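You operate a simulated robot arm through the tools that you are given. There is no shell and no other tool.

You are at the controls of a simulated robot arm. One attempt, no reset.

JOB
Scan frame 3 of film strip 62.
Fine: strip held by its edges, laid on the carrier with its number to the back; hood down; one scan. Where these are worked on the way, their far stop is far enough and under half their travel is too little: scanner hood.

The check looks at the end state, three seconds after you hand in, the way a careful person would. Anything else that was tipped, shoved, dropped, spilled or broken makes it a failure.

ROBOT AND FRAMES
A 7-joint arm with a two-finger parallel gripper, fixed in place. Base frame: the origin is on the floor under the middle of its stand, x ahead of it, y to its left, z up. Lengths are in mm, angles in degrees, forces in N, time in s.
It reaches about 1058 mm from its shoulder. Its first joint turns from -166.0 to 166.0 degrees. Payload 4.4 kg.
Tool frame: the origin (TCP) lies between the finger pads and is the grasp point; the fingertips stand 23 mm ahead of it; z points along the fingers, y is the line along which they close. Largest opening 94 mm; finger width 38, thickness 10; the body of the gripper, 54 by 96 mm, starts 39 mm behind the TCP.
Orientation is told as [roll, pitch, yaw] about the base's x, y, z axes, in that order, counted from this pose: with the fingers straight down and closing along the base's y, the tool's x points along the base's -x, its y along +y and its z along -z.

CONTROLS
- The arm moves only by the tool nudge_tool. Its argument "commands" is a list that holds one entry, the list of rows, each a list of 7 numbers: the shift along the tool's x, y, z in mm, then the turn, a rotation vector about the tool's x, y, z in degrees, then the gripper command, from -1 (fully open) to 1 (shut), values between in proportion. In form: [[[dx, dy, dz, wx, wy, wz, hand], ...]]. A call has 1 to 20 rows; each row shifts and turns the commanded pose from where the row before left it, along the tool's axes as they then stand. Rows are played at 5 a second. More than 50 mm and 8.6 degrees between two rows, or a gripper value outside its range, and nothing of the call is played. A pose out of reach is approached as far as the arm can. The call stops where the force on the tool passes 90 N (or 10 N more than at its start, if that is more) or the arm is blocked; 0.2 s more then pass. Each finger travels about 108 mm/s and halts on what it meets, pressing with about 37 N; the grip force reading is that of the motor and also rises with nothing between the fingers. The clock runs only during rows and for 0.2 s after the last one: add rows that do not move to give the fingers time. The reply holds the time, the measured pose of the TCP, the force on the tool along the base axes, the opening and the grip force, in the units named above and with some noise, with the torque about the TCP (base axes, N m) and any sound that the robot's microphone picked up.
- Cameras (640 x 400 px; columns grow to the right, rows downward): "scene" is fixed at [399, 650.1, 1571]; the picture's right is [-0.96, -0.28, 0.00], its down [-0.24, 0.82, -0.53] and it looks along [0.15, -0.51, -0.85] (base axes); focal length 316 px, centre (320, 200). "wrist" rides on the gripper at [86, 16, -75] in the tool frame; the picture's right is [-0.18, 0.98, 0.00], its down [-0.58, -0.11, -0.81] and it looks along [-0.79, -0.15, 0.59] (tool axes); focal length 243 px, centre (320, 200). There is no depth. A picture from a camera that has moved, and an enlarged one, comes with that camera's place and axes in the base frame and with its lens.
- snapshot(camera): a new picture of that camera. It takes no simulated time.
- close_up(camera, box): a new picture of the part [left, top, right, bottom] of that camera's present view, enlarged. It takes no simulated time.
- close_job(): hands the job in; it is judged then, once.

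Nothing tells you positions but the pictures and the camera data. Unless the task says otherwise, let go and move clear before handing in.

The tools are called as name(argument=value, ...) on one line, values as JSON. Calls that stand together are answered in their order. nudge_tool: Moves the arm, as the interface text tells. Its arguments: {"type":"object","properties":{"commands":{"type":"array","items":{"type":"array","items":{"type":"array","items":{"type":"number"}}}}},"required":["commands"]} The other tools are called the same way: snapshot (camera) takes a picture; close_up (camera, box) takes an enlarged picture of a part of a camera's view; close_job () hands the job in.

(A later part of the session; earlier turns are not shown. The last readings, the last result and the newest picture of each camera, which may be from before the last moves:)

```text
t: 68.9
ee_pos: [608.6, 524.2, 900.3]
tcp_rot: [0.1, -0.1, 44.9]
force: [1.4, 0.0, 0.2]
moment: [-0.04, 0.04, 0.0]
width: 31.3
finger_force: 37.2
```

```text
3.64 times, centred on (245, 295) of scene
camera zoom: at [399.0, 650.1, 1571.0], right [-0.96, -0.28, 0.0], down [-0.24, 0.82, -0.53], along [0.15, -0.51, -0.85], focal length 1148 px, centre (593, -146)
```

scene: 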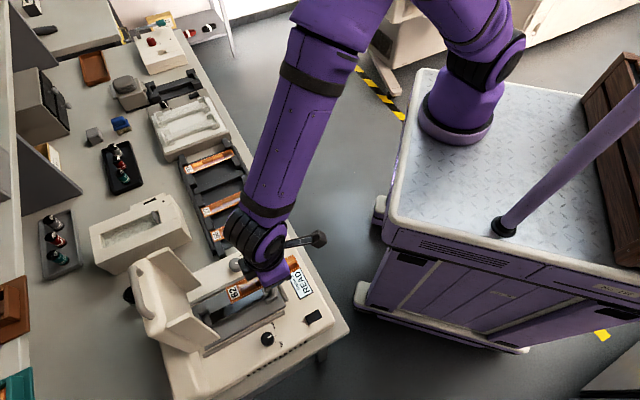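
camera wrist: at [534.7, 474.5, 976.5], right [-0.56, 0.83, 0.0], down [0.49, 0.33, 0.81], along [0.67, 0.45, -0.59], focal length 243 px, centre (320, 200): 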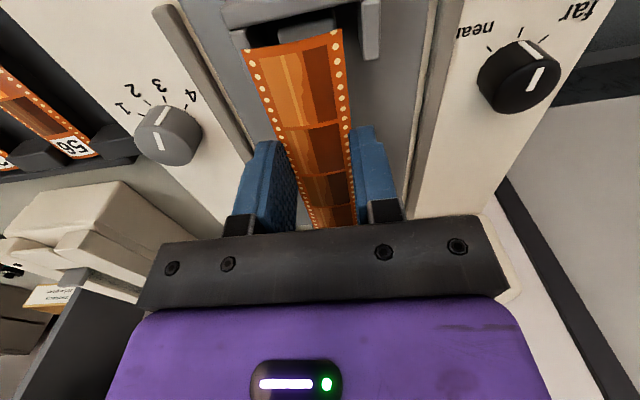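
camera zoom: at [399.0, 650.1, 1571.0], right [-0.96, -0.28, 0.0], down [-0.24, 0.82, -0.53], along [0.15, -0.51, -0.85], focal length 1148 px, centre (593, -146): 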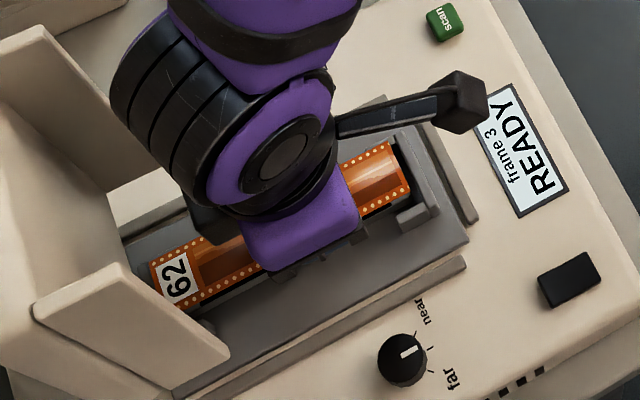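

In b the strip ends match the ledges; in l I need about +2 mm. I correct and lower 13 mm, leaving a few mm above the ledges.

nudge_tool(commands=[[[0, 2.2, 3, 0, 0, 0, 0.4], [0, 0, 4, 0, 0, 0, 0.4], [0, 0, 3, 0, 0, 0, 0.4], [0, 0, 3, 0, 0, 0, 0.4], [0, 0, 0, 0, 0, 0, 0.4]]])

close_up(camera="wrist", box=[220, 10, 440, 170])

close_up(camera="scene", box=[180, 250, 310, 350])

```text
t: 70.1
ee_pos: [606.0, 525.8, 886.8]
tcp_rot: [0.1, 0.0, 45.0]
force: [0.3, -0.4, -0.2]
moment: [-0.01, 0.0, 0.01]
width: 31.1
finger_force: 37.0
```

```text
2.50 times, centred on (330, 90) of wrist
camera zoom: at [532.1, 476.5, 963.7], right [-0.56, 0.83, 0.0], down [0.49, 0.33, 0.81], along [0.67, 0.45, -0.59], focal length 606 px, centre (295, 475)
```

zoom: 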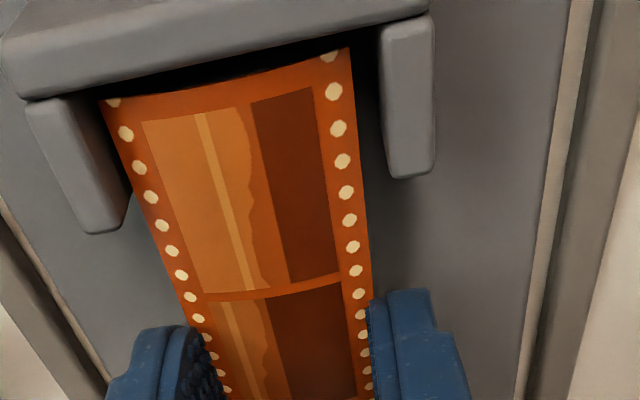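

```text
4.00 times, centred on (245, 300) of scene
camera zoom: at [399.0, 650.1, 1571.0], right [-0.96, -0.28, 0.0], down [-0.24, 0.82, -0.53], along [0.15, -0.51, -0.85], focal length 1262 px, centre (620, -200)
```

zoom: 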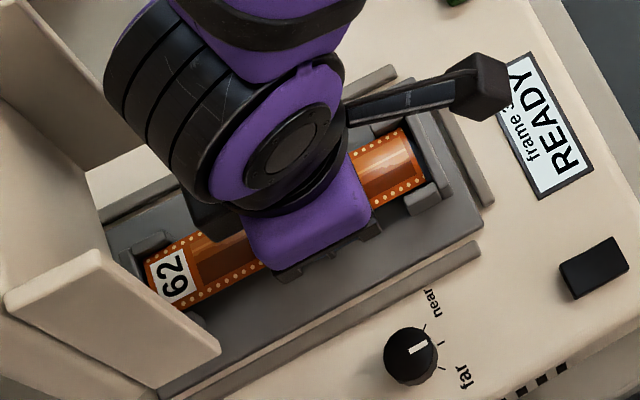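

The strip sits between the seat's arms, well centred. I lower in small steps, watching for contact force.

nudge_tool(commands=[[[0, 0, 1.5, 0, 0, 0, 0.4], [0, 0, 1.5, 0, 0, 0, 0.4], [0, 0, 1, 0, 0, 0, 0.4], [0, 0, 0, 0, 0, 0, 0.4]]])

close_up(camera="wrist", box=[220, 10, 440, 170])

```text
t: 71.1
ee_pos: [605.7, 525.8, 884.5]
tcp_rot: [0.1, -0.1, 45.0]
force: [1.6, 2.0, 23.3]
moment: [0.06, -0.05, 0.01]
width: 31.5
finger_force: 37.3
```

```text
2.50 times, centred on (330, 90) of wrist
camera zoom: at [532.0, 476.5, 960.5], right [-0.56, 0.83, 0.0], down [0.49, 0.33, 0.81], along [0.67, 0.46, -0.59], focal length 606 px, centre (295, 475)
```

zoom: 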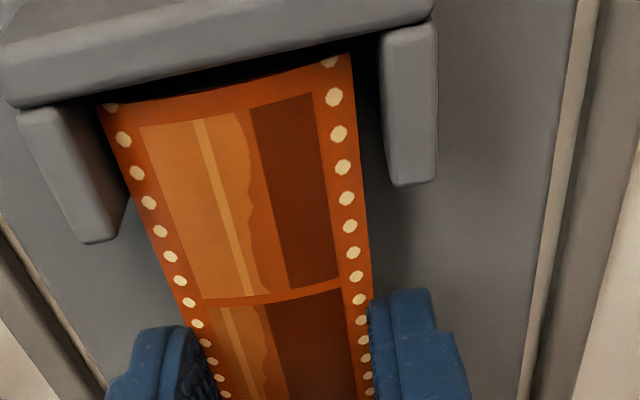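

Contact: the strip rests on the ledges (force 23 N upward). I ease off slightly and open the fingers gently.

nudge_tool(commands=[[[0, 0, -1, 0, 0, 0, 0.4], [0, 0, 0, 0, 0, 0, 0.3], [0, 0, 0, 0, 0, 0, 0.2], [0, 0, 0, 0, 0, 0, 0.1], [0, 0, 0, 0, 0, 0, 0.05]]])

snapshot(camera="wrist")

close_up(camera="scene", box=[180, 250, 310, 350])

```text
t: 72.3
ee_pos: [605.9, 525.8, 884.9]
tcp_rot: [0.0, 0.0, 44.8]
force: [0.4, -0.5, 0.0]
moment: [0.0, 0.01, 0.01]
width: 44.3
finger_force: 0.0
```

```text
taken
camera wrist: at [531.8, 476.5, 960.4], right [-0.56, 0.83, 0.0], down [0.49, 0.33, 0.81], along [0.67, 0.45, -0.59], focal length 243 px, centre (320, 200)
```

wrist: 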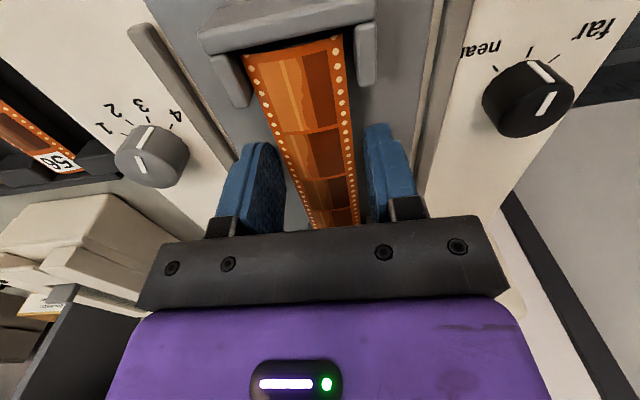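

```text
4.00 times, centred on (245, 300) of scene
camera zoom: at [399.0, 650.1, 1571.0], right [-0.96, -0.28, 0.0], down [-0.24, 0.82, -0.53], along [0.15, -0.51, -0.85], focal length 1262 px, centre (620, -200)
```

zoom: 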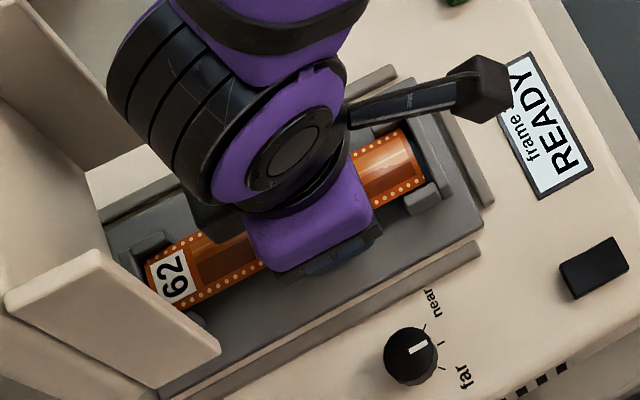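

The strip is released and lies in the seat. I lift straight up and back off for a clear look.

nudge_tool(commands=[[[0, 0, -6, 0, 0, 0, 0.05], [0, 0, -12, 0, 0, 0, 0.05], [0, 0, -20, 0, 0, 0, 0.05], [0, 0, -30, 0, 0, 0, 0.05], [0, 0, -30, 0, 0, 0, 0.05], [0, 0, -30, 0, 0, 0, 0.05], [25, 0, -10, 0, 0, 0, 0.05], [30, 0, -10, 0, 0, 0, 0.05], [30, 0, 0, 0, 0, 0, 0.05], [30, 0, 0, 0, 0, 0, 0.05], [30, 0, 0, 0, 0, 0, 0.05]]])

close_up(camera="scene", box=[180, 250, 310, 350])

snapshot(camera="wrist")

close_up(camera="wrist", box=[240, 60, 420, 220])

```text
t: 74.7
ee_pos: [505.0, 422.5, 1033.1]
tcp_rot: [0.0, 0.0, 44.9]
force: [0.5, -0.5, 0.3]
moment: [0.01, 0.01, -0.01]
width: 44.6
finger_force: 0.0
```

```text
4.00 times, centred on (245, 300) of scene
camera zoom: at [399.0, 650.1, 1571.0], right [-0.96, -0.28, 0.0], down [-0.24, 0.82, -0.53], along [0.15, -0.51, -0.85], focal length 1262 px, centre (620, -200)
```

zoom: 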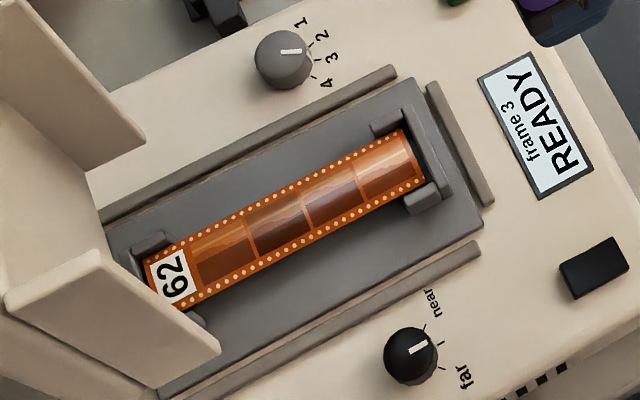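

```text
taken
camera wrist: at [430.1, 373.5, 1108.8], right [-0.56, 0.83, 0.0], down [0.49, 0.33, 0.81], along [0.67, 0.45, -0.59], focal length 243 px, centre (320, 200)
```

wrist: 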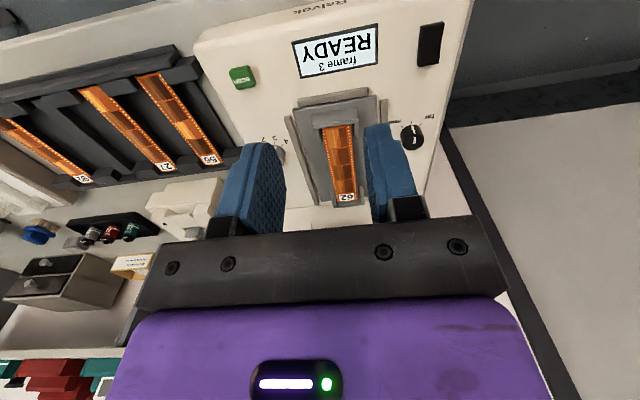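

```text
2.50 times, centred on (330, 140) of wrist
camera zoom: at [430.1, 373.5, 1108.8], right [-0.56, 0.83, 0.0], down [0.49, 0.33, 0.81], along [0.67, 0.45, -0.59], focal length 606 px, centre (295, 350)
```

zoom: 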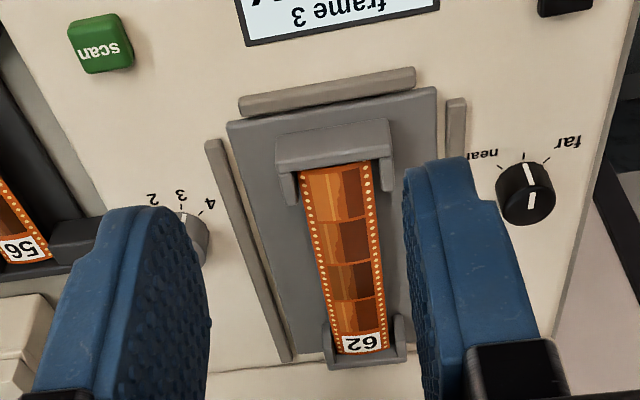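

Strip 62 lies properly in both seats with its number to the back, and the display shows frame 3. Next I close the hood: with closed fingers I'll press on its upturned front face to tip it forward. First I move above it.

nudge_tool(commands=[[[0, 0, -30, 0, 0, 0, 0.5], [0, 0, -30, 0, 0, 0, 1], [0, 0, -30, 0, 0, 0, 1], [0, 0, -30, 0, 0, 0, 1], [0, 0, -32, 0, 0, 0, 1], [-24, 1.7, 0, 0, 0, 0, 1], [-24, 1.7, 0, 0, 0, 0, 1], [-24, 1.7, 0, 0, 0, 0, 1], [-24, 1.7, 0, 0, 0, 0, 1], [-24, 1.7, 0, 0, 0, 0, 1], [-24, 1.7, 0, 0, 0, 0, 1], [-24, 1.7, 0, 0, 0, 0, 1], [-24, 1.7, 0, 0, 0, 0, 1], [0, 0, 0, 0, 0, 0, 1]]])

snapshot(camera="wrist")

snapshot(camera="scene")

```text
t: 77.7
ee_pos: [628.2, 568.1, 1185.3]
tcp_rot: [0.1, 0.1, 44.9]
force: [0.4, -0.6, -0.6]
moment: [-0.01, -0.01, -0.01]
width: 0.0
finger_force: 37.8
```

```text
taken
camera wrist: at [554.7, 518.5, 1261.0], right [-0.56, 0.83, 0.0], down [0.49, 0.33, 0.81], along [0.67, 0.45, -0.59], focal length 243 px, centre (320, 200)
```

wrist: 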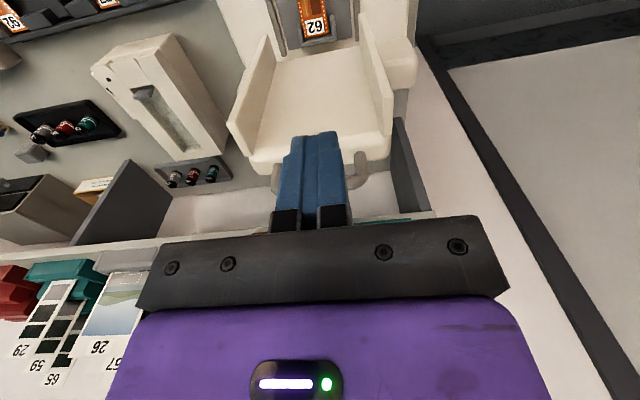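

```text
taken
```

scene: 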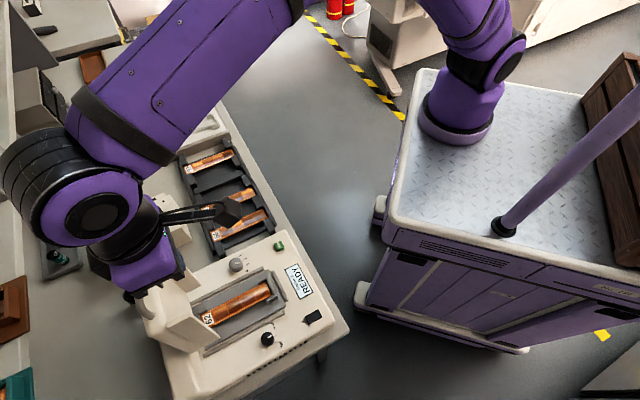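

Let me zoom in to locate the hood's front edge and handle relative to the fingers.

close_up(camera="wrist", box=[220, 20, 420, 220])

close_up(camera="scene", box=[110, 240, 250, 350])

```text
2.00 times, centred on (320, 120) of wrist
camera zoom: at [554.7, 518.5, 1261.0], right [-0.56, 0.83, 0.0], down [0.49, 0.33, 0.81], along [0.67, 0.45, -0.59], focal length 485 px, centre (320, 360)
```

zoom: 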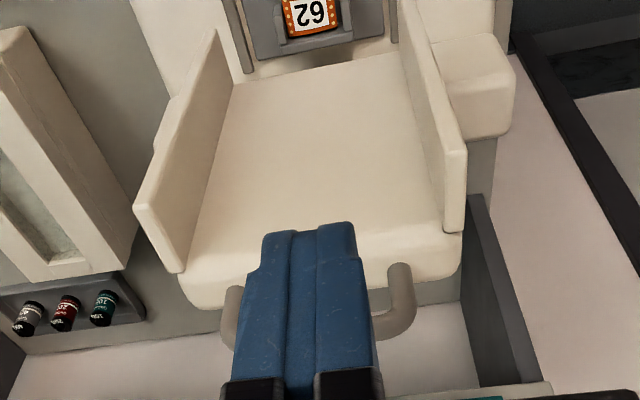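

```text
3.64 times, centred on (180, 295) of scene
camera zoom: at [399.0, 650.1, 1571.0], right [-0.96, -0.28, 0.0], down [-0.24, 0.82, -0.53], along [0.15, -0.51, -0.85], focal length 1148 px, centre (829, -146)
```

zoom: 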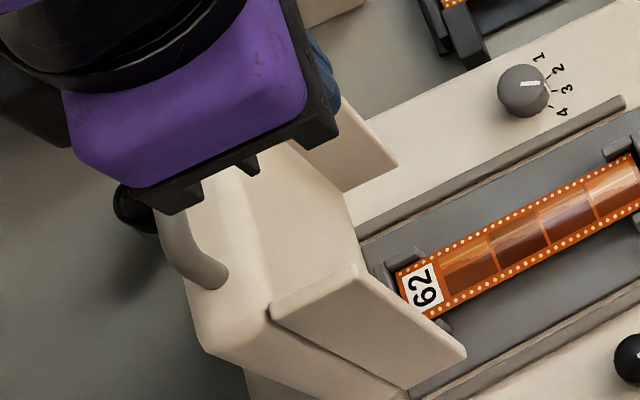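

The hood's upturned front face spans about b=872–900 at z≈1125. I move over its front part and press down gently.

nudge_tool(commands=[[[-10, -3, 0, 0, 0, 0, 1], [-9, -2, 0, 0, 0, 0, 1], [0, 0, 10, 0, 0, 0, 1], [0, 0, 10, 0, 0, 0, 1], [0, 0, 8, 0, 0, 0, 1], [0, 0, 4, 0, 0, 0, 1], [0, 0, 3, 0, 0, 0, 1]]])

close_up(camera="wrist", box=[220, 20, 420, 220])

close_up(camera="scene", box=[90, 220, 270, 350])

```text
t: 79.3
ee_pos: [646.7, 579.1, 1150.1]
tcp_rot: [0.1, 0.0, 44.8]
force: [-0.5, 0.3, 0.3]
moment: [0.01, -0.03, 0.0]
width: 0.1
finger_force: 36.9
```

```text
2.00 times, centred on (320, 120) of wrist
camera zoom: at [572.6, 529.5, 1225.1], right [-0.56, 0.83, 0.0], down [0.49, 0.33, 0.81], along [0.67, 0.45, -0.59], focal length 485 px, centre (320, 360)
```

zoom: 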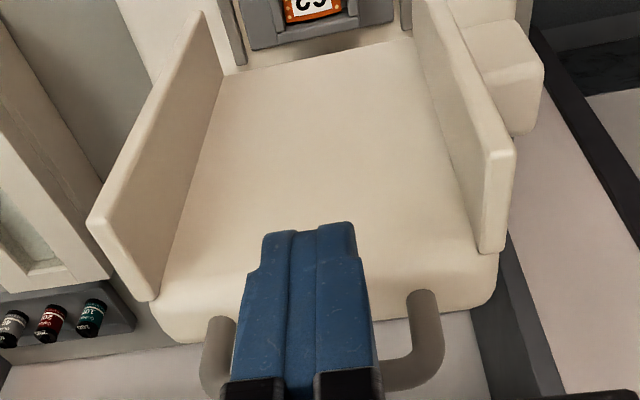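

```text
3.08 times, centred on (180, 285) of scene
camera zoom: at [399.0, 650.1, 1571.0], right [-0.96, -0.28, 0.0], down [-0.24, 0.82, -0.53], along [0.15, -0.51, -0.85], focal length 971 px, centre (751, -62)
```

zoom: 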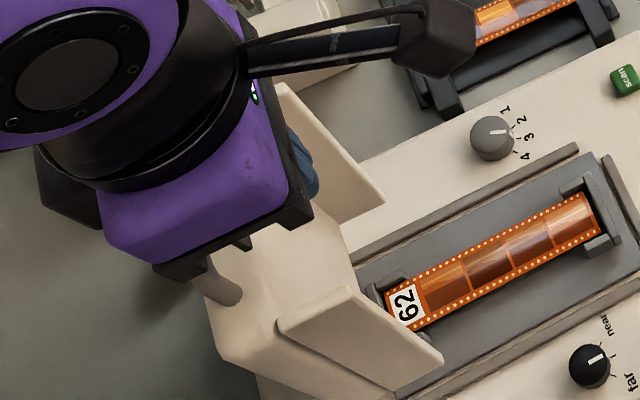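

No contact yet (tip z≈1127). I continue down in small steps.

nudge_tool(commands=[[[0, 0, 3, 0, 0, 0, 1], [0, 0, 3, 0, 0, 0, 1], [0, 0, 3, 0, 0, 0, 1], [0, 0, 3, 0, 0, 0, 1], [0, 0, 2, 0, 0, 0, 1]]])

close_up(camera="wrist", box=[220, 20, 420, 220])

```text
t: 80.5
ee_pos: [645.3, 578.7, 1135.8]
tcp_rot: [0.2, 0.0, 44.9]
force: [0.0, -0.3, 0.3]
moment: [-0.01, 0.0, 0.0]
width: 0.0
finger_force: 37.0
```

```text
2.00 times, centred on (320, 120) of wrist
camera zoom: at [571.7, 529.1, 1211.4], right [-0.56, 0.83, 0.0], down [0.49, 0.33, 0.81], along [0.67, 0.45, -0.59], focal length 485 px, centre (320, 360)
```

zoom: 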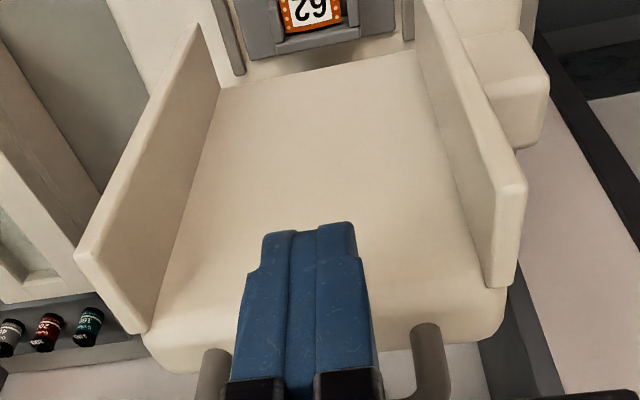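

The tip is just in front of the hood's inner face. I raise, move 12 mm further back over the face, and press down again.

nudge_tool(commands=[[[0, 0, -12, 0, 0, 0, 1], [-6, 0, 0, 0, 0, 0, 1], [-6, 0, 0, 0, 0, 0, 1], [0, 0, 4, 0, 0, 0, 1], [0, 0, 3, 0, 0, 0, 1], [0, 0, 3, 0, 0, 0, 1], [0, 0, 3, 0, 0, 0, 1]]])

close_up(camera="wrist", box=[220, 20, 420, 220])

```text
t: 82.1
ee_pos: [654.6, 586.7, 1134.7]
tcp_rot: [0.1, 0.0, 44.9]
force: [0.2, -0.8, 0.0]
moment: [0.0, 0.01, 0.0]
width: 0.3
finger_force: 36.9
```

```text
2.00 times, centred on (320, 120) of wrist
camera zoom: at [580.7, 537.4, 1210.1], right [-0.56, 0.83, 0.0], down [0.49, 0.33, 0.81], along [0.67, 0.45, -0.59], focal length 485 px, centre (320, 360)
```

zoom: 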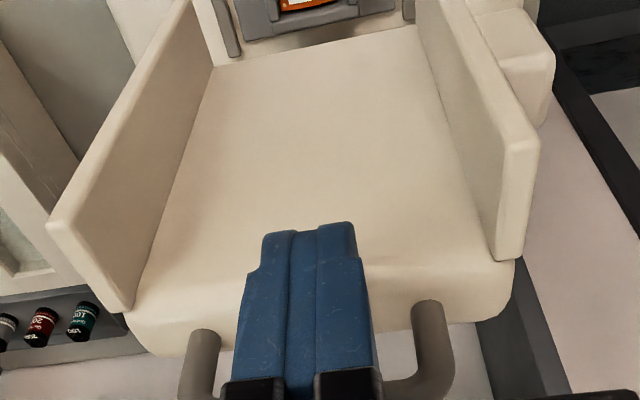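

Still free; continuing down.

nudge_tool(commands=[[[0, 0, 3, 0, 0, 0, 1], [0, 0, 3, 0, 0, 0, 1], [0, 0, 3, 0, 0, 0, 1], [0, 0, 2, 0, 0, 0, 1]]])

close_up(camera="wrist", box=[220, 20, 420, 220])

close_up(camera="scene", box=[90, 220, 270, 350])

```text
t: 83.1
ee_pos: [654.2, 587.7, 1133.9]
tcp_rot: [0.2, -0.9, 44.8]
force: [-5.8, -9.3, 73.8]
moment: [0.78, -0.93, 0.22]
width: 0.1
finger_force: 37.0
```

```text
2.00 times, centred on (320, 120) of wrist
camera zoom: at [579.6, 536.0, 1207.9], right [-0.56, 0.83, 0.01], down [0.48, 0.32, 0.81], along [0.67, 0.46, -0.58], focal length 485 px, centre (320, 360)
```

zoom: 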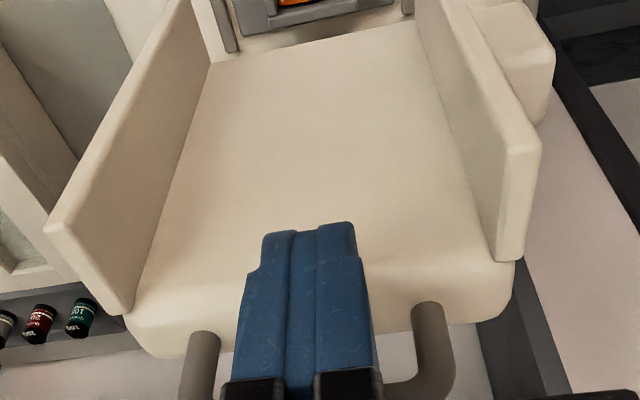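

```text
3.08 times, centred on (180, 285) of scene
camera zoom: at [399.0, 650.1, 1571.0], right [-0.96, -0.28, 0.0], down [-0.24, 0.82, -0.53], along [0.15, -0.51, -0.85], focal length 971 px, centre (751, -62)
```

zoom: 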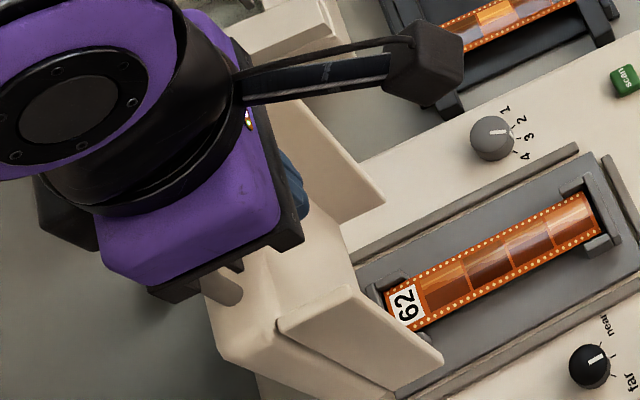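

I'm pressing on the face (74 N) but near the hinge line so it doesn't tip. I'll lighten the press a bit and drag forward so friction swings it.

nudge_tool(commands=[[[2, 0, -2.5, 0, 0, 0, 1], [5, 0, 0.5, 0, 0, 0, 1], [5, 0, 0.8, 0, 0, 0, 1], [5, 0, 1, 0, 0, 0, 1]]])

close_up(camera="scene", box=[90, 220, 270, 350])

```text
t: 84.1
ee_pos: [641.6, 573.7, 1129.7]
tcp_rot: [0.3, -0.6, 44.9]
force: [-6.8, -7.5, 61.3]
moment: [1.24, -1.17, 0.17]
width: 0.1
finger_force: 37.1
```

```text
3.08 times, centred on (180, 285) of scene
camera zoom: at [399.0, 650.1, 1571.0], right [-0.96, -0.28, 0.0], down [-0.24, 0.82, -0.53], along [0.15, -0.51, -0.85], focal length 971 px, centre (751, -62)
```

zoom: 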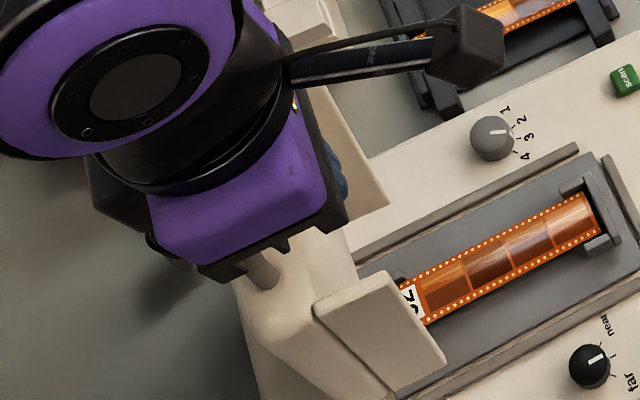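

The hood is now swinging forward with the drag. I continue along its arc.

nudge_tool(commands=[[[8, 0, 2.5, 0, 0, 0, 1], [8, 0, 3, 0, 0, 0, 1], [8, 0, 3.5, 0, 0, 0, 1], [8, 0, 4, 0, 0, 0, 1]]])

close_up(camera="scene", box=[90, 220, 270, 350])

close_up(camera="wrist", box=[220, 20, 420, 220])

```text
t: 85.1
ee_pos: [618.2, 551.5, 1120.2]
tcp_rot: [0.1, -0.8, 44.8]
force: [-15.4, -24.0, 79.8]
moment: [1.47, -1.52, 0.02]
width: 0.1
finger_force: 36.8
```

```text
3.08 times, centred on (180, 285) of scene
camera zoom: at [399.0, 650.1, 1571.0], right [-0.96, -0.28, 0.0], down [-0.24, 0.82, -0.53], along [0.15, -0.51, -0.85], focal length 971 px, centre (751, -62)
```

zoom: 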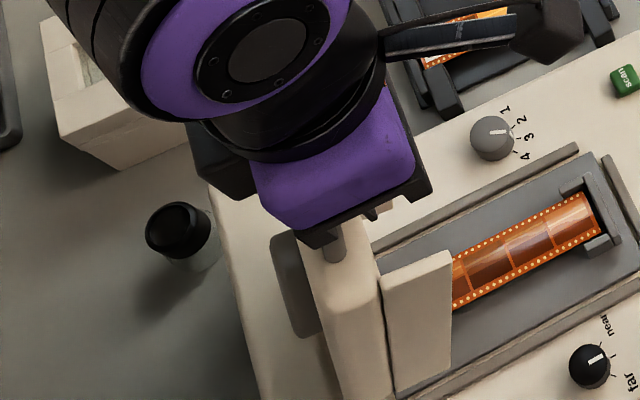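

```text
2.00 times, centred on (320, 120) of wrist
camera zoom: at [544.0, 500.6, 1194.8], right [-0.56, 0.83, 0.01], down [0.48, 0.32, 0.81], along [0.67, 0.46, -0.58], focal length 485 px, centre (320, 360)
```

zoom: 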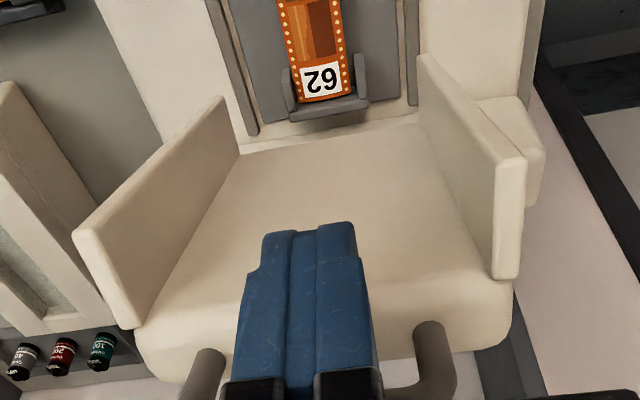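

The hood is down to roughly 68°. I lift off and look for the bar's position, to hook behind it next.

nudge_tool(commands=[[[0, 0, -10, 0, 0, 0, 1], [0, 0, -20, 0, 0, 0, 1], [0, 0, -25, 0, 0, 0, 1], [0, 0, -25, 0, 0, 0, 1], [0, 0, 0, 0, 0, 0, 1]]])

close_up(camera="wrist", box=[220, 20, 420, 220])

close_up(camera="scene", box=[90, 220, 270, 350])

```text
t: 86.3
ee_pos: [621.9, 552.4, 1190.4]
tcp_rot: [0.1, 0.1, 44.8]
force: [0.9, -0.6, 0.2]
moment: [0.01, -0.03, 0.01]
width: 0.0
finger_force: 37.0
```

```text
2.00 times, centred on (320, 120) of wrist
camera zoom: at [547.2, 502.8, 1266.9], right [-0.56, 0.83, 0.0], down [0.49, 0.33, 0.81], along [0.67, 0.45, -0.59], focal length 485 px, centre (320, 360)
```

zoom: 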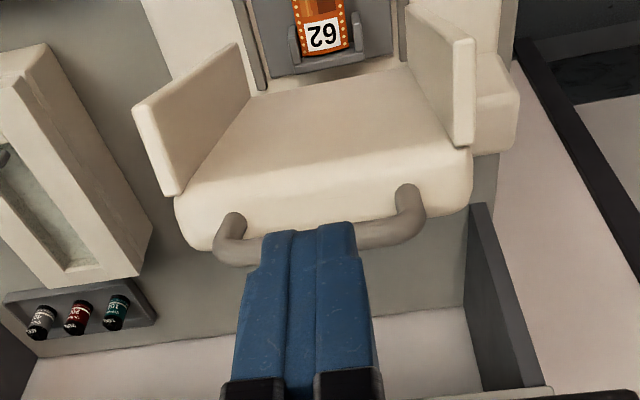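

```text
3.08 times, centred on (180, 285) of scene
camera zoom: at [399.0, 650.1, 1571.0], right [-0.96, -0.28, 0.0], down [-0.24, 0.82, -0.53], along [0.15, -0.51, -0.85], focal length 971 px, centre (751, -62)
```

zoom: 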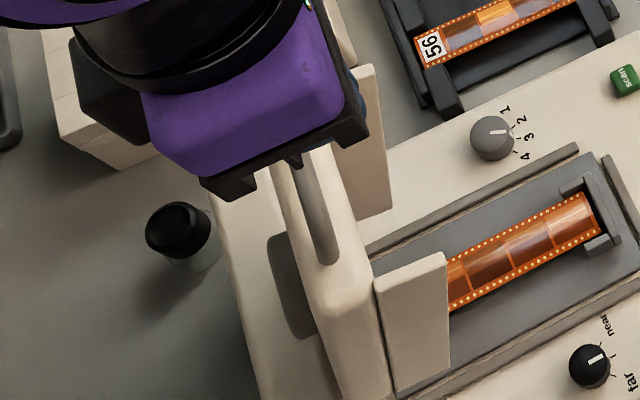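

The bar is around (b 861, z 1127). I go over it and down behind it with the closed fingers.

nudge_tool(commands=[[[-12.5, 1, 0, 0, 0, 0, 1], [-12.5, 1, 0, 0, 0, 0, 1], [-12.5, 1, 0, 0, 0, 0, 1], [-12.5, 0, 0, 0, 0, 0, 1], [-12.5, 0, 0, 0, 0, 0, 1], [0, 0, 10, 0, 0, 0, 1], [0, 0, 10, 0, 0, 0, 1], [0, 0, 10, 0, 0, 0, 1], [0, 0, 0, 0, 0, 0, 1]]])

close_up(camera="wrist", box=[220, 20, 420, 220])

close_up(camera="scene", box=[90, 220, 270, 350])

```text
t: 88.3
ee_pos: [662.5, 599.9, 1160.7]
tcp_rot: [0.0, 0.0, 45.0]
force: [0.2, 0.0, 1.0]
moment: [-0.01, -0.01, 0.01]
width: 0.0
finger_force: 37.1
```

```text
2.00 times, centred on (320, 120) of wrist
camera zoom: at [588.5, 549.7, 1236.5], right [-0.56, 0.83, 0.0], down [0.49, 0.33, 0.81], along [0.67, 0.45, -0.59], focal length 485 px, centre (320, 360)
```

zoom: 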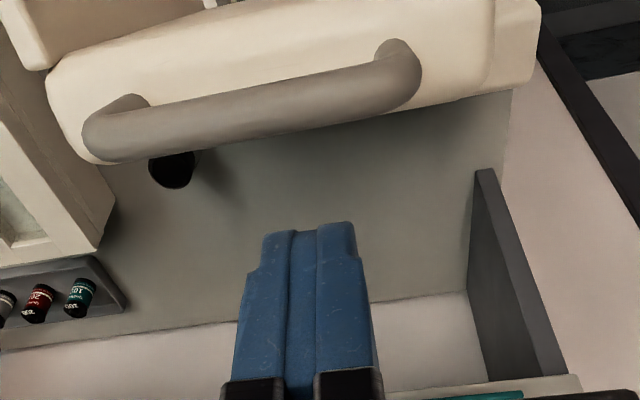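

```text
3.08 times, centred on (180, 285) of scene
camera zoom: at [399.0, 650.1, 1571.0], right [-0.96, -0.28, 0.0], down [-0.24, 0.82, -0.53], along [0.15, -0.51, -0.85], focal length 971 px, centre (751, -62)
```

zoom: 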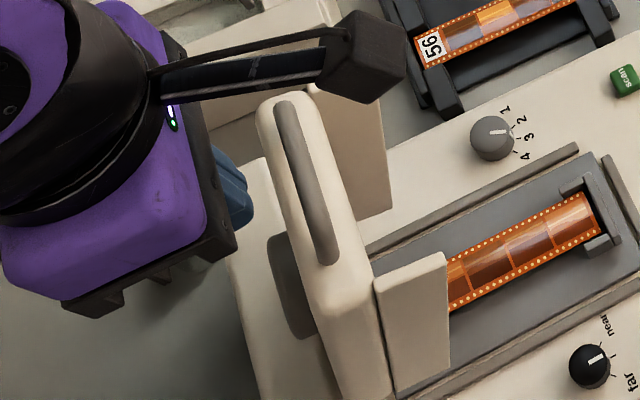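

The bar centre is at about (b 857, l −52, z 1124) and the fingers are behind it. I lower them behind the bar and pull forward along the arc.

nudge_tool(commands=[[[0, -3, 8, 0, 0, 0, 1], [0, 0, 8, 0, 0, 0, 1], [0, 0, 8, 0, 0, 0, 1], [5, 0, 0, 0, 0, 0, 1], [5, 0, 0, 0, 0, 0, 1], [7, 0, 2.6, 0, 0, 0, 1], [7, 0, 2.6, 0, 0, 0, 1], [7, 0, 2.6, 0, 0, 0, 1], [7, 0, 2.6, 0, 0, 0, 1]]])

close_up(camera="scene", box=[90, 220, 270, 350])

close_up(camera="wrist", box=[220, 20, 420, 220])

```text
t: 90.3
ee_pos: [636.3, 570.2, 1126.3]
tcp_rot: [0.2, -0.1, 44.9]
force: [-0.1, 0.0, 0.1]
moment: [0.02, 0.02, 0.03]
width: 0.0
finger_force: 37.7
```

```text
3.08 times, centred on (180, 285) of scene
camera zoom: at [399.0, 650.1, 1571.0], right [-0.96, -0.28, 0.0], down [-0.24, 0.82, -0.53], along [0.15, -0.51, -0.85], focal length 971 px, centre (751, -62)
```

zoom: 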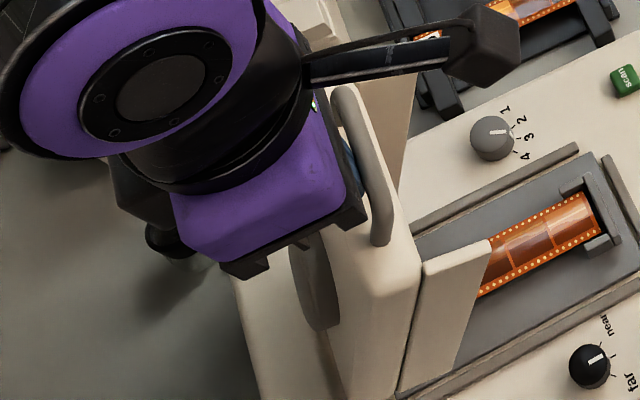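

```text
2.00 times, centred on (320, 120) of wrist
camera zoom: at [562.7, 520.3, 1201.9], right [-0.56, 0.83, 0.0], down [0.49, 0.33, 0.81], along [0.67, 0.45, -0.59], focal length 485 px, centre (320, 360)
```

zoom: 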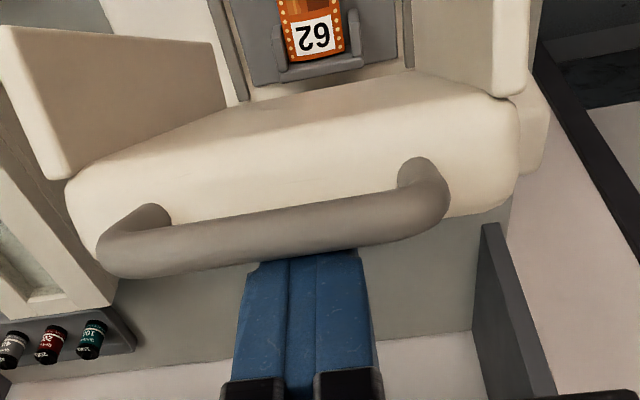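

The bar is hooked and the hood follows. Continuing along the arc down to about 35°.

nudge_tool(commands=[[[6.9, 0, 3.8, 0, 0, 0, 1], [6.9, 0, 3.8, 0, 0, 0, 1], [6.9, 0, 3.8, 0, 0, 0, 1], [6.9, 0, 3.8, 0, 0, 0, 1], [6.9, 0, 3.8, 0, 0, 0, 1], [6.2, 0, 4.9, 0, 0, 0, 1], [6.2, 0, 4.9, 0, 0, 0, 1], [6.2, 0, 4.9, 0, 0, 0, 1], [6.2, 0, 4.9, 0, 0, 0, 1], [6.2, 0, 4.9, 0, 0, 0, 1]]])

close_up(camera="scene", box=[110, 220, 310, 350])

close_up(camera="wrist", box=[220, 20, 420, 220])

```text
t: 92.5
ee_pos: [591.4, 525.0, 1083.3]
tcp_rot: [0.0, 0.0, 44.8]
force: [0.5, 0.1, 0.8]
moment: [0.0, -0.02, -0.02]
width: 0.0
finger_force: 36.4
```

```text
3.08 times, centred on (210, 285) of scene
camera zoom: at [399.0, 650.1, 1571.0], right [-0.96, -0.28, 0.0], down [-0.24, 0.82, -0.53], along [0.15, -0.51, -0.85], focal length 971 px, centre (658, -62)
```

zoom: 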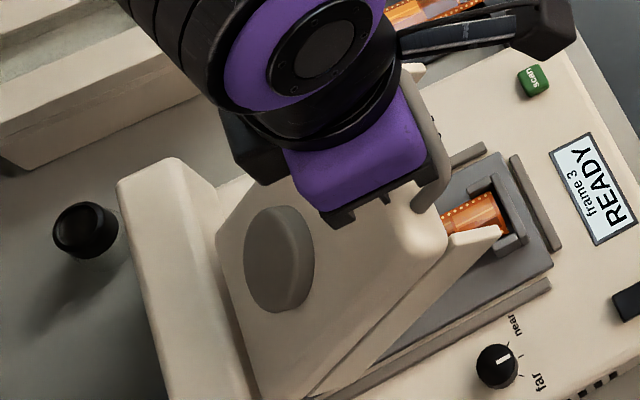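

```text
2.00 times, centred on (320, 120) of wrist
camera zoom: at [517.5, 474.1, 1158.9], right [-0.56, 0.83, 0.0], down [0.49, 0.33, 0.81], along [0.67, 0.45, -0.59], focal length 485 px, centre (320, 360)
```

zoom: 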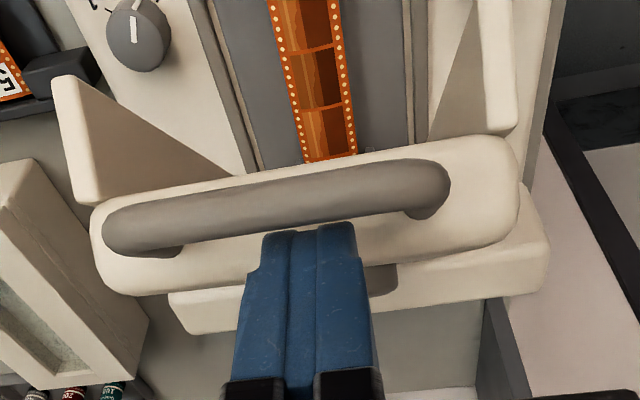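

Hood at about 45–50°. One more pull segment, then I'll switch to pressing the bar from above.

nudge_tool(commands=[[[5.2, 0, 5.9, 0, 0, 0, 1], [5.2, 0, 5.9, 0, 0, 0, 1], [5.2, 0, 5.9, 0, 0, 0, 1], [5.2, 0, 5.9, 0, 0, 0, 1], [5.2, 0, 5.9, 0, 0, 0, 1]]])

close_up(camera="wrist", box=[220, 20, 420, 220])

close_up(camera="scene", box=[110, 220, 310, 350])

```text
t: 93.7
ee_pos: [573.0, 505.2, 1053.6]
tcp_rot: [0.0, -0.1, 44.9]
force: [-0.7, -0.1, 0.4]
moment: [-0.01, 0.0, 0.0]
width: 0.0
finger_force: 37.0
```

```text
2.00 times, centred on (320, 120) of wrist
camera zoom: at [498.4, 456.0, 1129.2], right [-0.56, 0.83, 0.0], down [0.49, 0.33, 0.81], along [0.67, 0.46, -0.59], focal length 485 px, centre (320, 360)
```

zoom: 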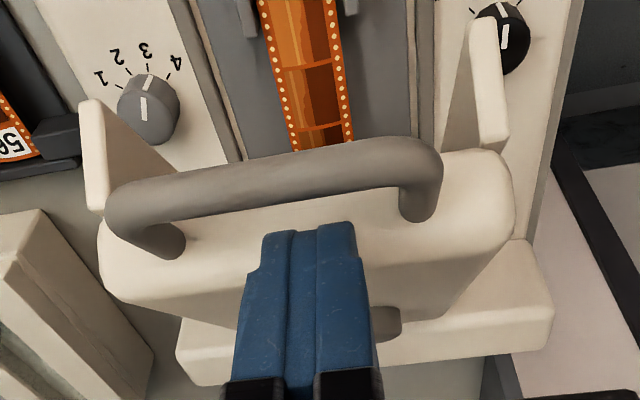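

```text
3.08 times, centred on (210, 285) of scene
camera zoom: at [399.0, 650.1, 1571.0], right [-0.96, -0.28, 0.0], down [-0.24, 0.82, -0.53], along [0.15, -0.51, -0.85], focal length 971 px, centre (658, -62)
```

zoom: 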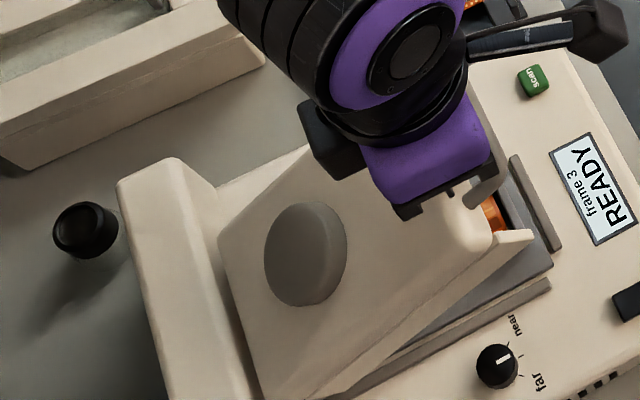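

Hood about 33°. I lift over the bar and press it down from above along the remaining arc.

nudge_tool(commands=[[[0, 0, -15, 0, 0, 0, 1], [0, 0, -12, 0, 0, 0, 1], [9, 0, 0, 0, 0, 0, 1], [9, 0, 0, 0, 0, 0, 1], [9, 0, 0, 0, 0, 0, 1], [0, 0, 8, 0, 0, 0, 1], [0, 0, 8, 0, 0, 0, 1], [3.8, 0, 7.5, 0, 0, 0, 1], [3.8, 0, 7.5, 0, 0, 0, 1], [3.8, 0, 7.5, 0, 0, 0, 1], [3.8, 0, 7.5, 0, 0, 0, 1]]])

close_up(camera="wrist", box=[220, 20, 420, 220])

close_up(camera="scene", box=[110, 220, 310, 350])

```text
t: 96.1
ee_pos: [542.3, 476.0, 1033.5]
tcp_rot: [0.1, 0.0, 44.8]
force: [-0.7, 0.8, -0.4]
moment: [-0.01, -0.01, -0.01]
width: 0.0
finger_force: 36.8
```

```text
2.00 times, centred on (320, 120) of wrist
camera zoom: at [468.5, 426.0, 1109.5], right [-0.56, 0.83, 0.0], down [0.49, 0.33, 0.81], along [0.67, 0.45, -0.59], focal length 485 px, centre (320, 360)
```

zoom: 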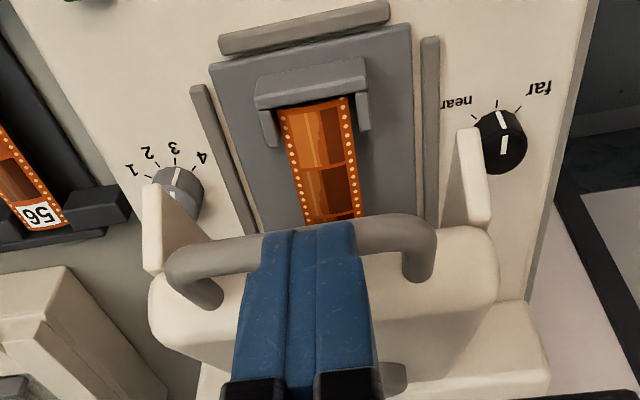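

```text
3.08 times, centred on (210, 285) of scene
camera zoom: at [399.0, 650.1, 1571.0], right [-0.96, -0.28, 0.0], down [-0.24, 0.82, -0.53], along [0.15, -0.51, -0.85], focal length 971 px, centre (658, -62)
```

zoom: 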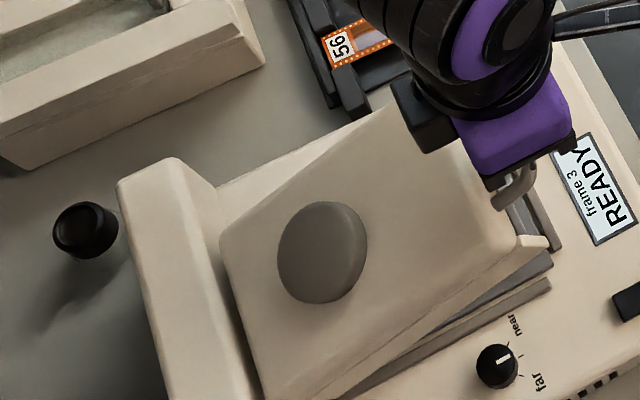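

The hood is going down smoothly. Continuing to nearly closed.

nudge_tool(commands=[[[4, 0, 8, 0, 0, 0, 1], [4, 0, 8, 0, 0, 0, 1], [2, 0, 7.5, 0, 0, 0, 1], [2, 0, 7.5, 0, 0, 0, 1], [2, 0, 7.5, 0, 0, 0, 1], [2, 0, 7.5, 0, 0, 0, 1], [2, 0, 7.5, 0, 0, 0, 1], [0.7, 0, 7, 0, 0, 0, 1], [0.7, 0, 7, 0, 0, 0, 1], [0.7, 0, 7, 0, 0, 0, 1], [0.7, 0, 7, 0, 0, 0, 1], [0.7, 0, 5, 0, 0, 0, 1]]])

close_up(camera="wrist", box=[220, 20, 420, 220])

close_up(camera="scene", box=[130, 220, 330, 350])

```text
t: 98.7
ee_pos: [526.6, 460.4, 947.8]
tcp_rot: [0.1, -0.1, 44.9]
force: [0.7, -0.8, 0.2]
moment: [0.0, -0.03, 0.02]
width: 0.1
finger_force: 37.2
```

```text
2.00 times, centred on (320, 120) of wrist
camera zoom: at [453.2, 411.3, 1023.9], right [-0.56, 0.83, 0.0], down [0.49, 0.33, 0.81], along [0.67, 0.45, -0.59], focal length 485 px, centre (320, 360)
```

zoom: 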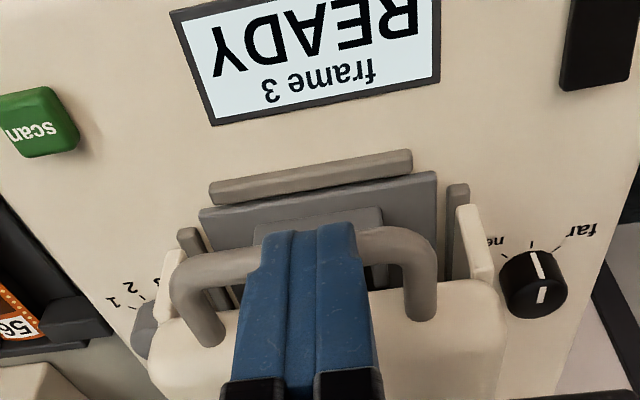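

```text
3.08 times, centred on (230, 285) of scene
camera zoom: at [399.0, 650.1, 1571.0], right [-0.96, -0.28, 0.0], down [-0.24, 0.82, -0.53], along [0.15, -0.51, -0.85], focal length 971 px, centre (597, -62)
```

zoom: 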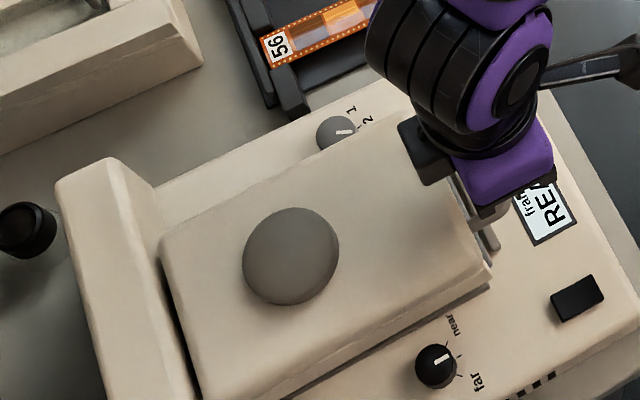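

Almost closed. I press the last few millimetres gently until it seats.

nudge_tool(commands=[[[0, 0, 2, 0, 0, 0, 1], [0, 0, 2, 0, 0, 0, 1], [0, 0, 2, 0, 0, 0, 1], [0, 0, 1.5, 0, 0, 0, 1], [0, 0, 1.5, 0, 0, 0, 1]]])

close_up(camera="wrist", box=[220, 20, 420, 220])

```text
t: 99.9
ee_pos: [527.1, 462.0, 938.9]
tcp_rot: [0.1, 0.0, 44.9]
force: [-0.1, -0.4, 0.0]
moment: [0.01, -0.02, 0.0]
width: 0.1
finger_force: 37.0
```

```text
2.00 times, centred on (320, 120) of wrist
camera zoom: at [454.1, 411.4, 1014.6], right [-0.56, 0.83, 0.0], down [0.49, 0.33, 0.81], along [0.67, 0.45, -0.59], focal length 485 px, centre (320, 360)
```

zoom: 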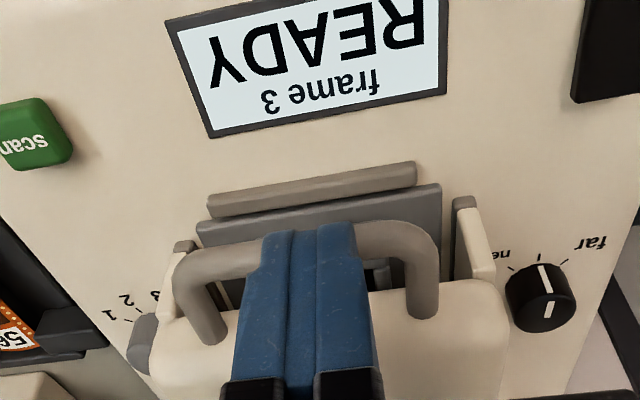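

No seat contact yet; continue pressing down carefully.

nudge_tool(commands=[[[0, 0, 1.5, 0, 0, 0, 1], [0, 0, 1.5, 0, 0, 0, 1], [0, 0, 1.5, 0, 0, 0, 1], [0, 0, 1.5, 0, 0, 0, 1]]])

close_up(camera="scene", box=[130, 220, 330, 350])

```text
t: 100.9
ee_pos: [526.9, 460.6, 935.2]
tcp_rot: [0.1, -0.4, 44.9]
force: [-0.6, -5.2, 41.4]
moment: [-0.01, -0.08, 0.08]
width: 0.0
finger_force: 36.4
```

```text
3.08 times, centred on (230, 285) of scene
camera zoom: at [399.0, 650.1, 1571.0], right [-0.96, -0.28, 0.0], down [-0.24, 0.82, -0.53], along [0.15, -0.51, -0.85], focal length 971 px, centre (597, -62)
```

zoom: 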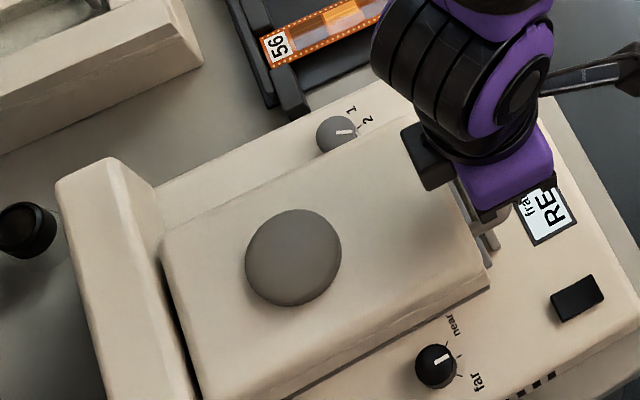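

The hood is seated (41 N at the stop). I lift off and go over to the scan button for a close look.

nudge_tool(commands=[[[0, 0, -10, 0, 0, 0, 1], [0, 0, -20, 0, 0, 0, 1], [0, 0, -20, 0, 0, 0, 1], [4, -19.2, 0, 0, 0, 0, 1], [4, -19.2, 0, 0, 0, 0, 1], [4, -19.2, 0, 0, 0, 0, 1], [4, -19.2, 0, 0, 0, 0, 1], [4, -19.2, 0, 0, 0, 0, 1], [0, 0, 0, 0, 0, 0, 1]]])

snapshot(camera="wrist")

close_up(camera="wrist", box=[220, 20, 420, 220])

close_up(camera="scene", box=[140, 225, 350, 400])

```text
t: 102.9
ee_pos: [581.0, 378.2, 983.6]
tcp_rot: [0.1, -0.1, 44.9]
force: [-0.4, -0.5, 0.1]
moment: [0.0, 0.02, 0.0]
width: 0.0
finger_force: 36.8
```

```text
taken
camera wrist: at [507.3, 327.7, 1058.8], right [-0.56, 0.83, 0.0], down [0.49, 0.33, 0.81], along [0.67, 0.45, -0.59], focal length 243 px, centre (320, 200)
```

wrist: 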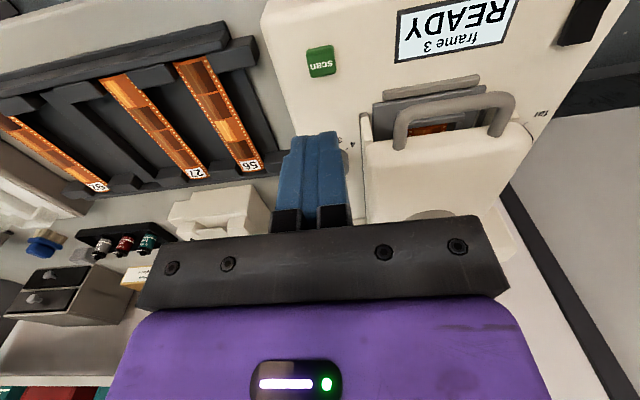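

```text
2.00 times, centred on (320, 120) of wrist
camera zoom: at [507.3, 327.7, 1058.8], right [-0.56, 0.83, 0.0], down [0.49, 0.33, 0.81], along [0.67, 0.45, -0.59], focal length 485 px, centre (320, 360)
```

zoom: 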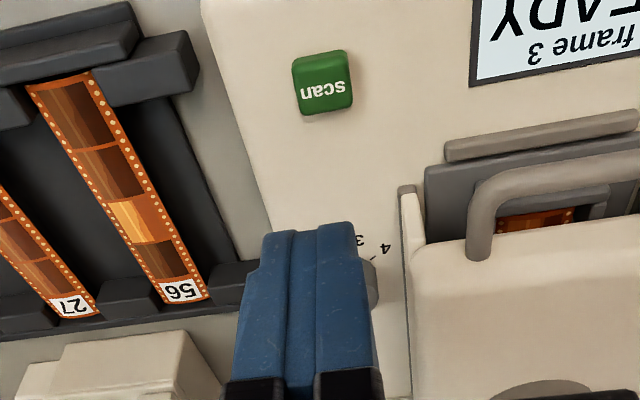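

```text
2.29 times, centred on (245, 312) of scene
camera zoom: at [399.0, 650.1, 1571.0], right [-0.96, -0.28, 0.0], down [-0.24, 0.82, -0.53], along [0.15, -0.51, -0.85], focal length 721 px, centre (491, -57)
```

zoom: 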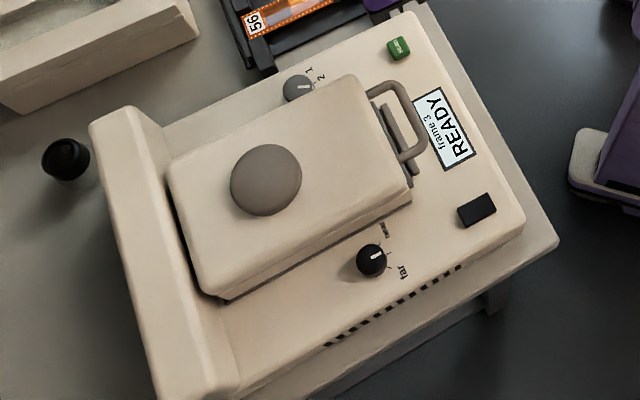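

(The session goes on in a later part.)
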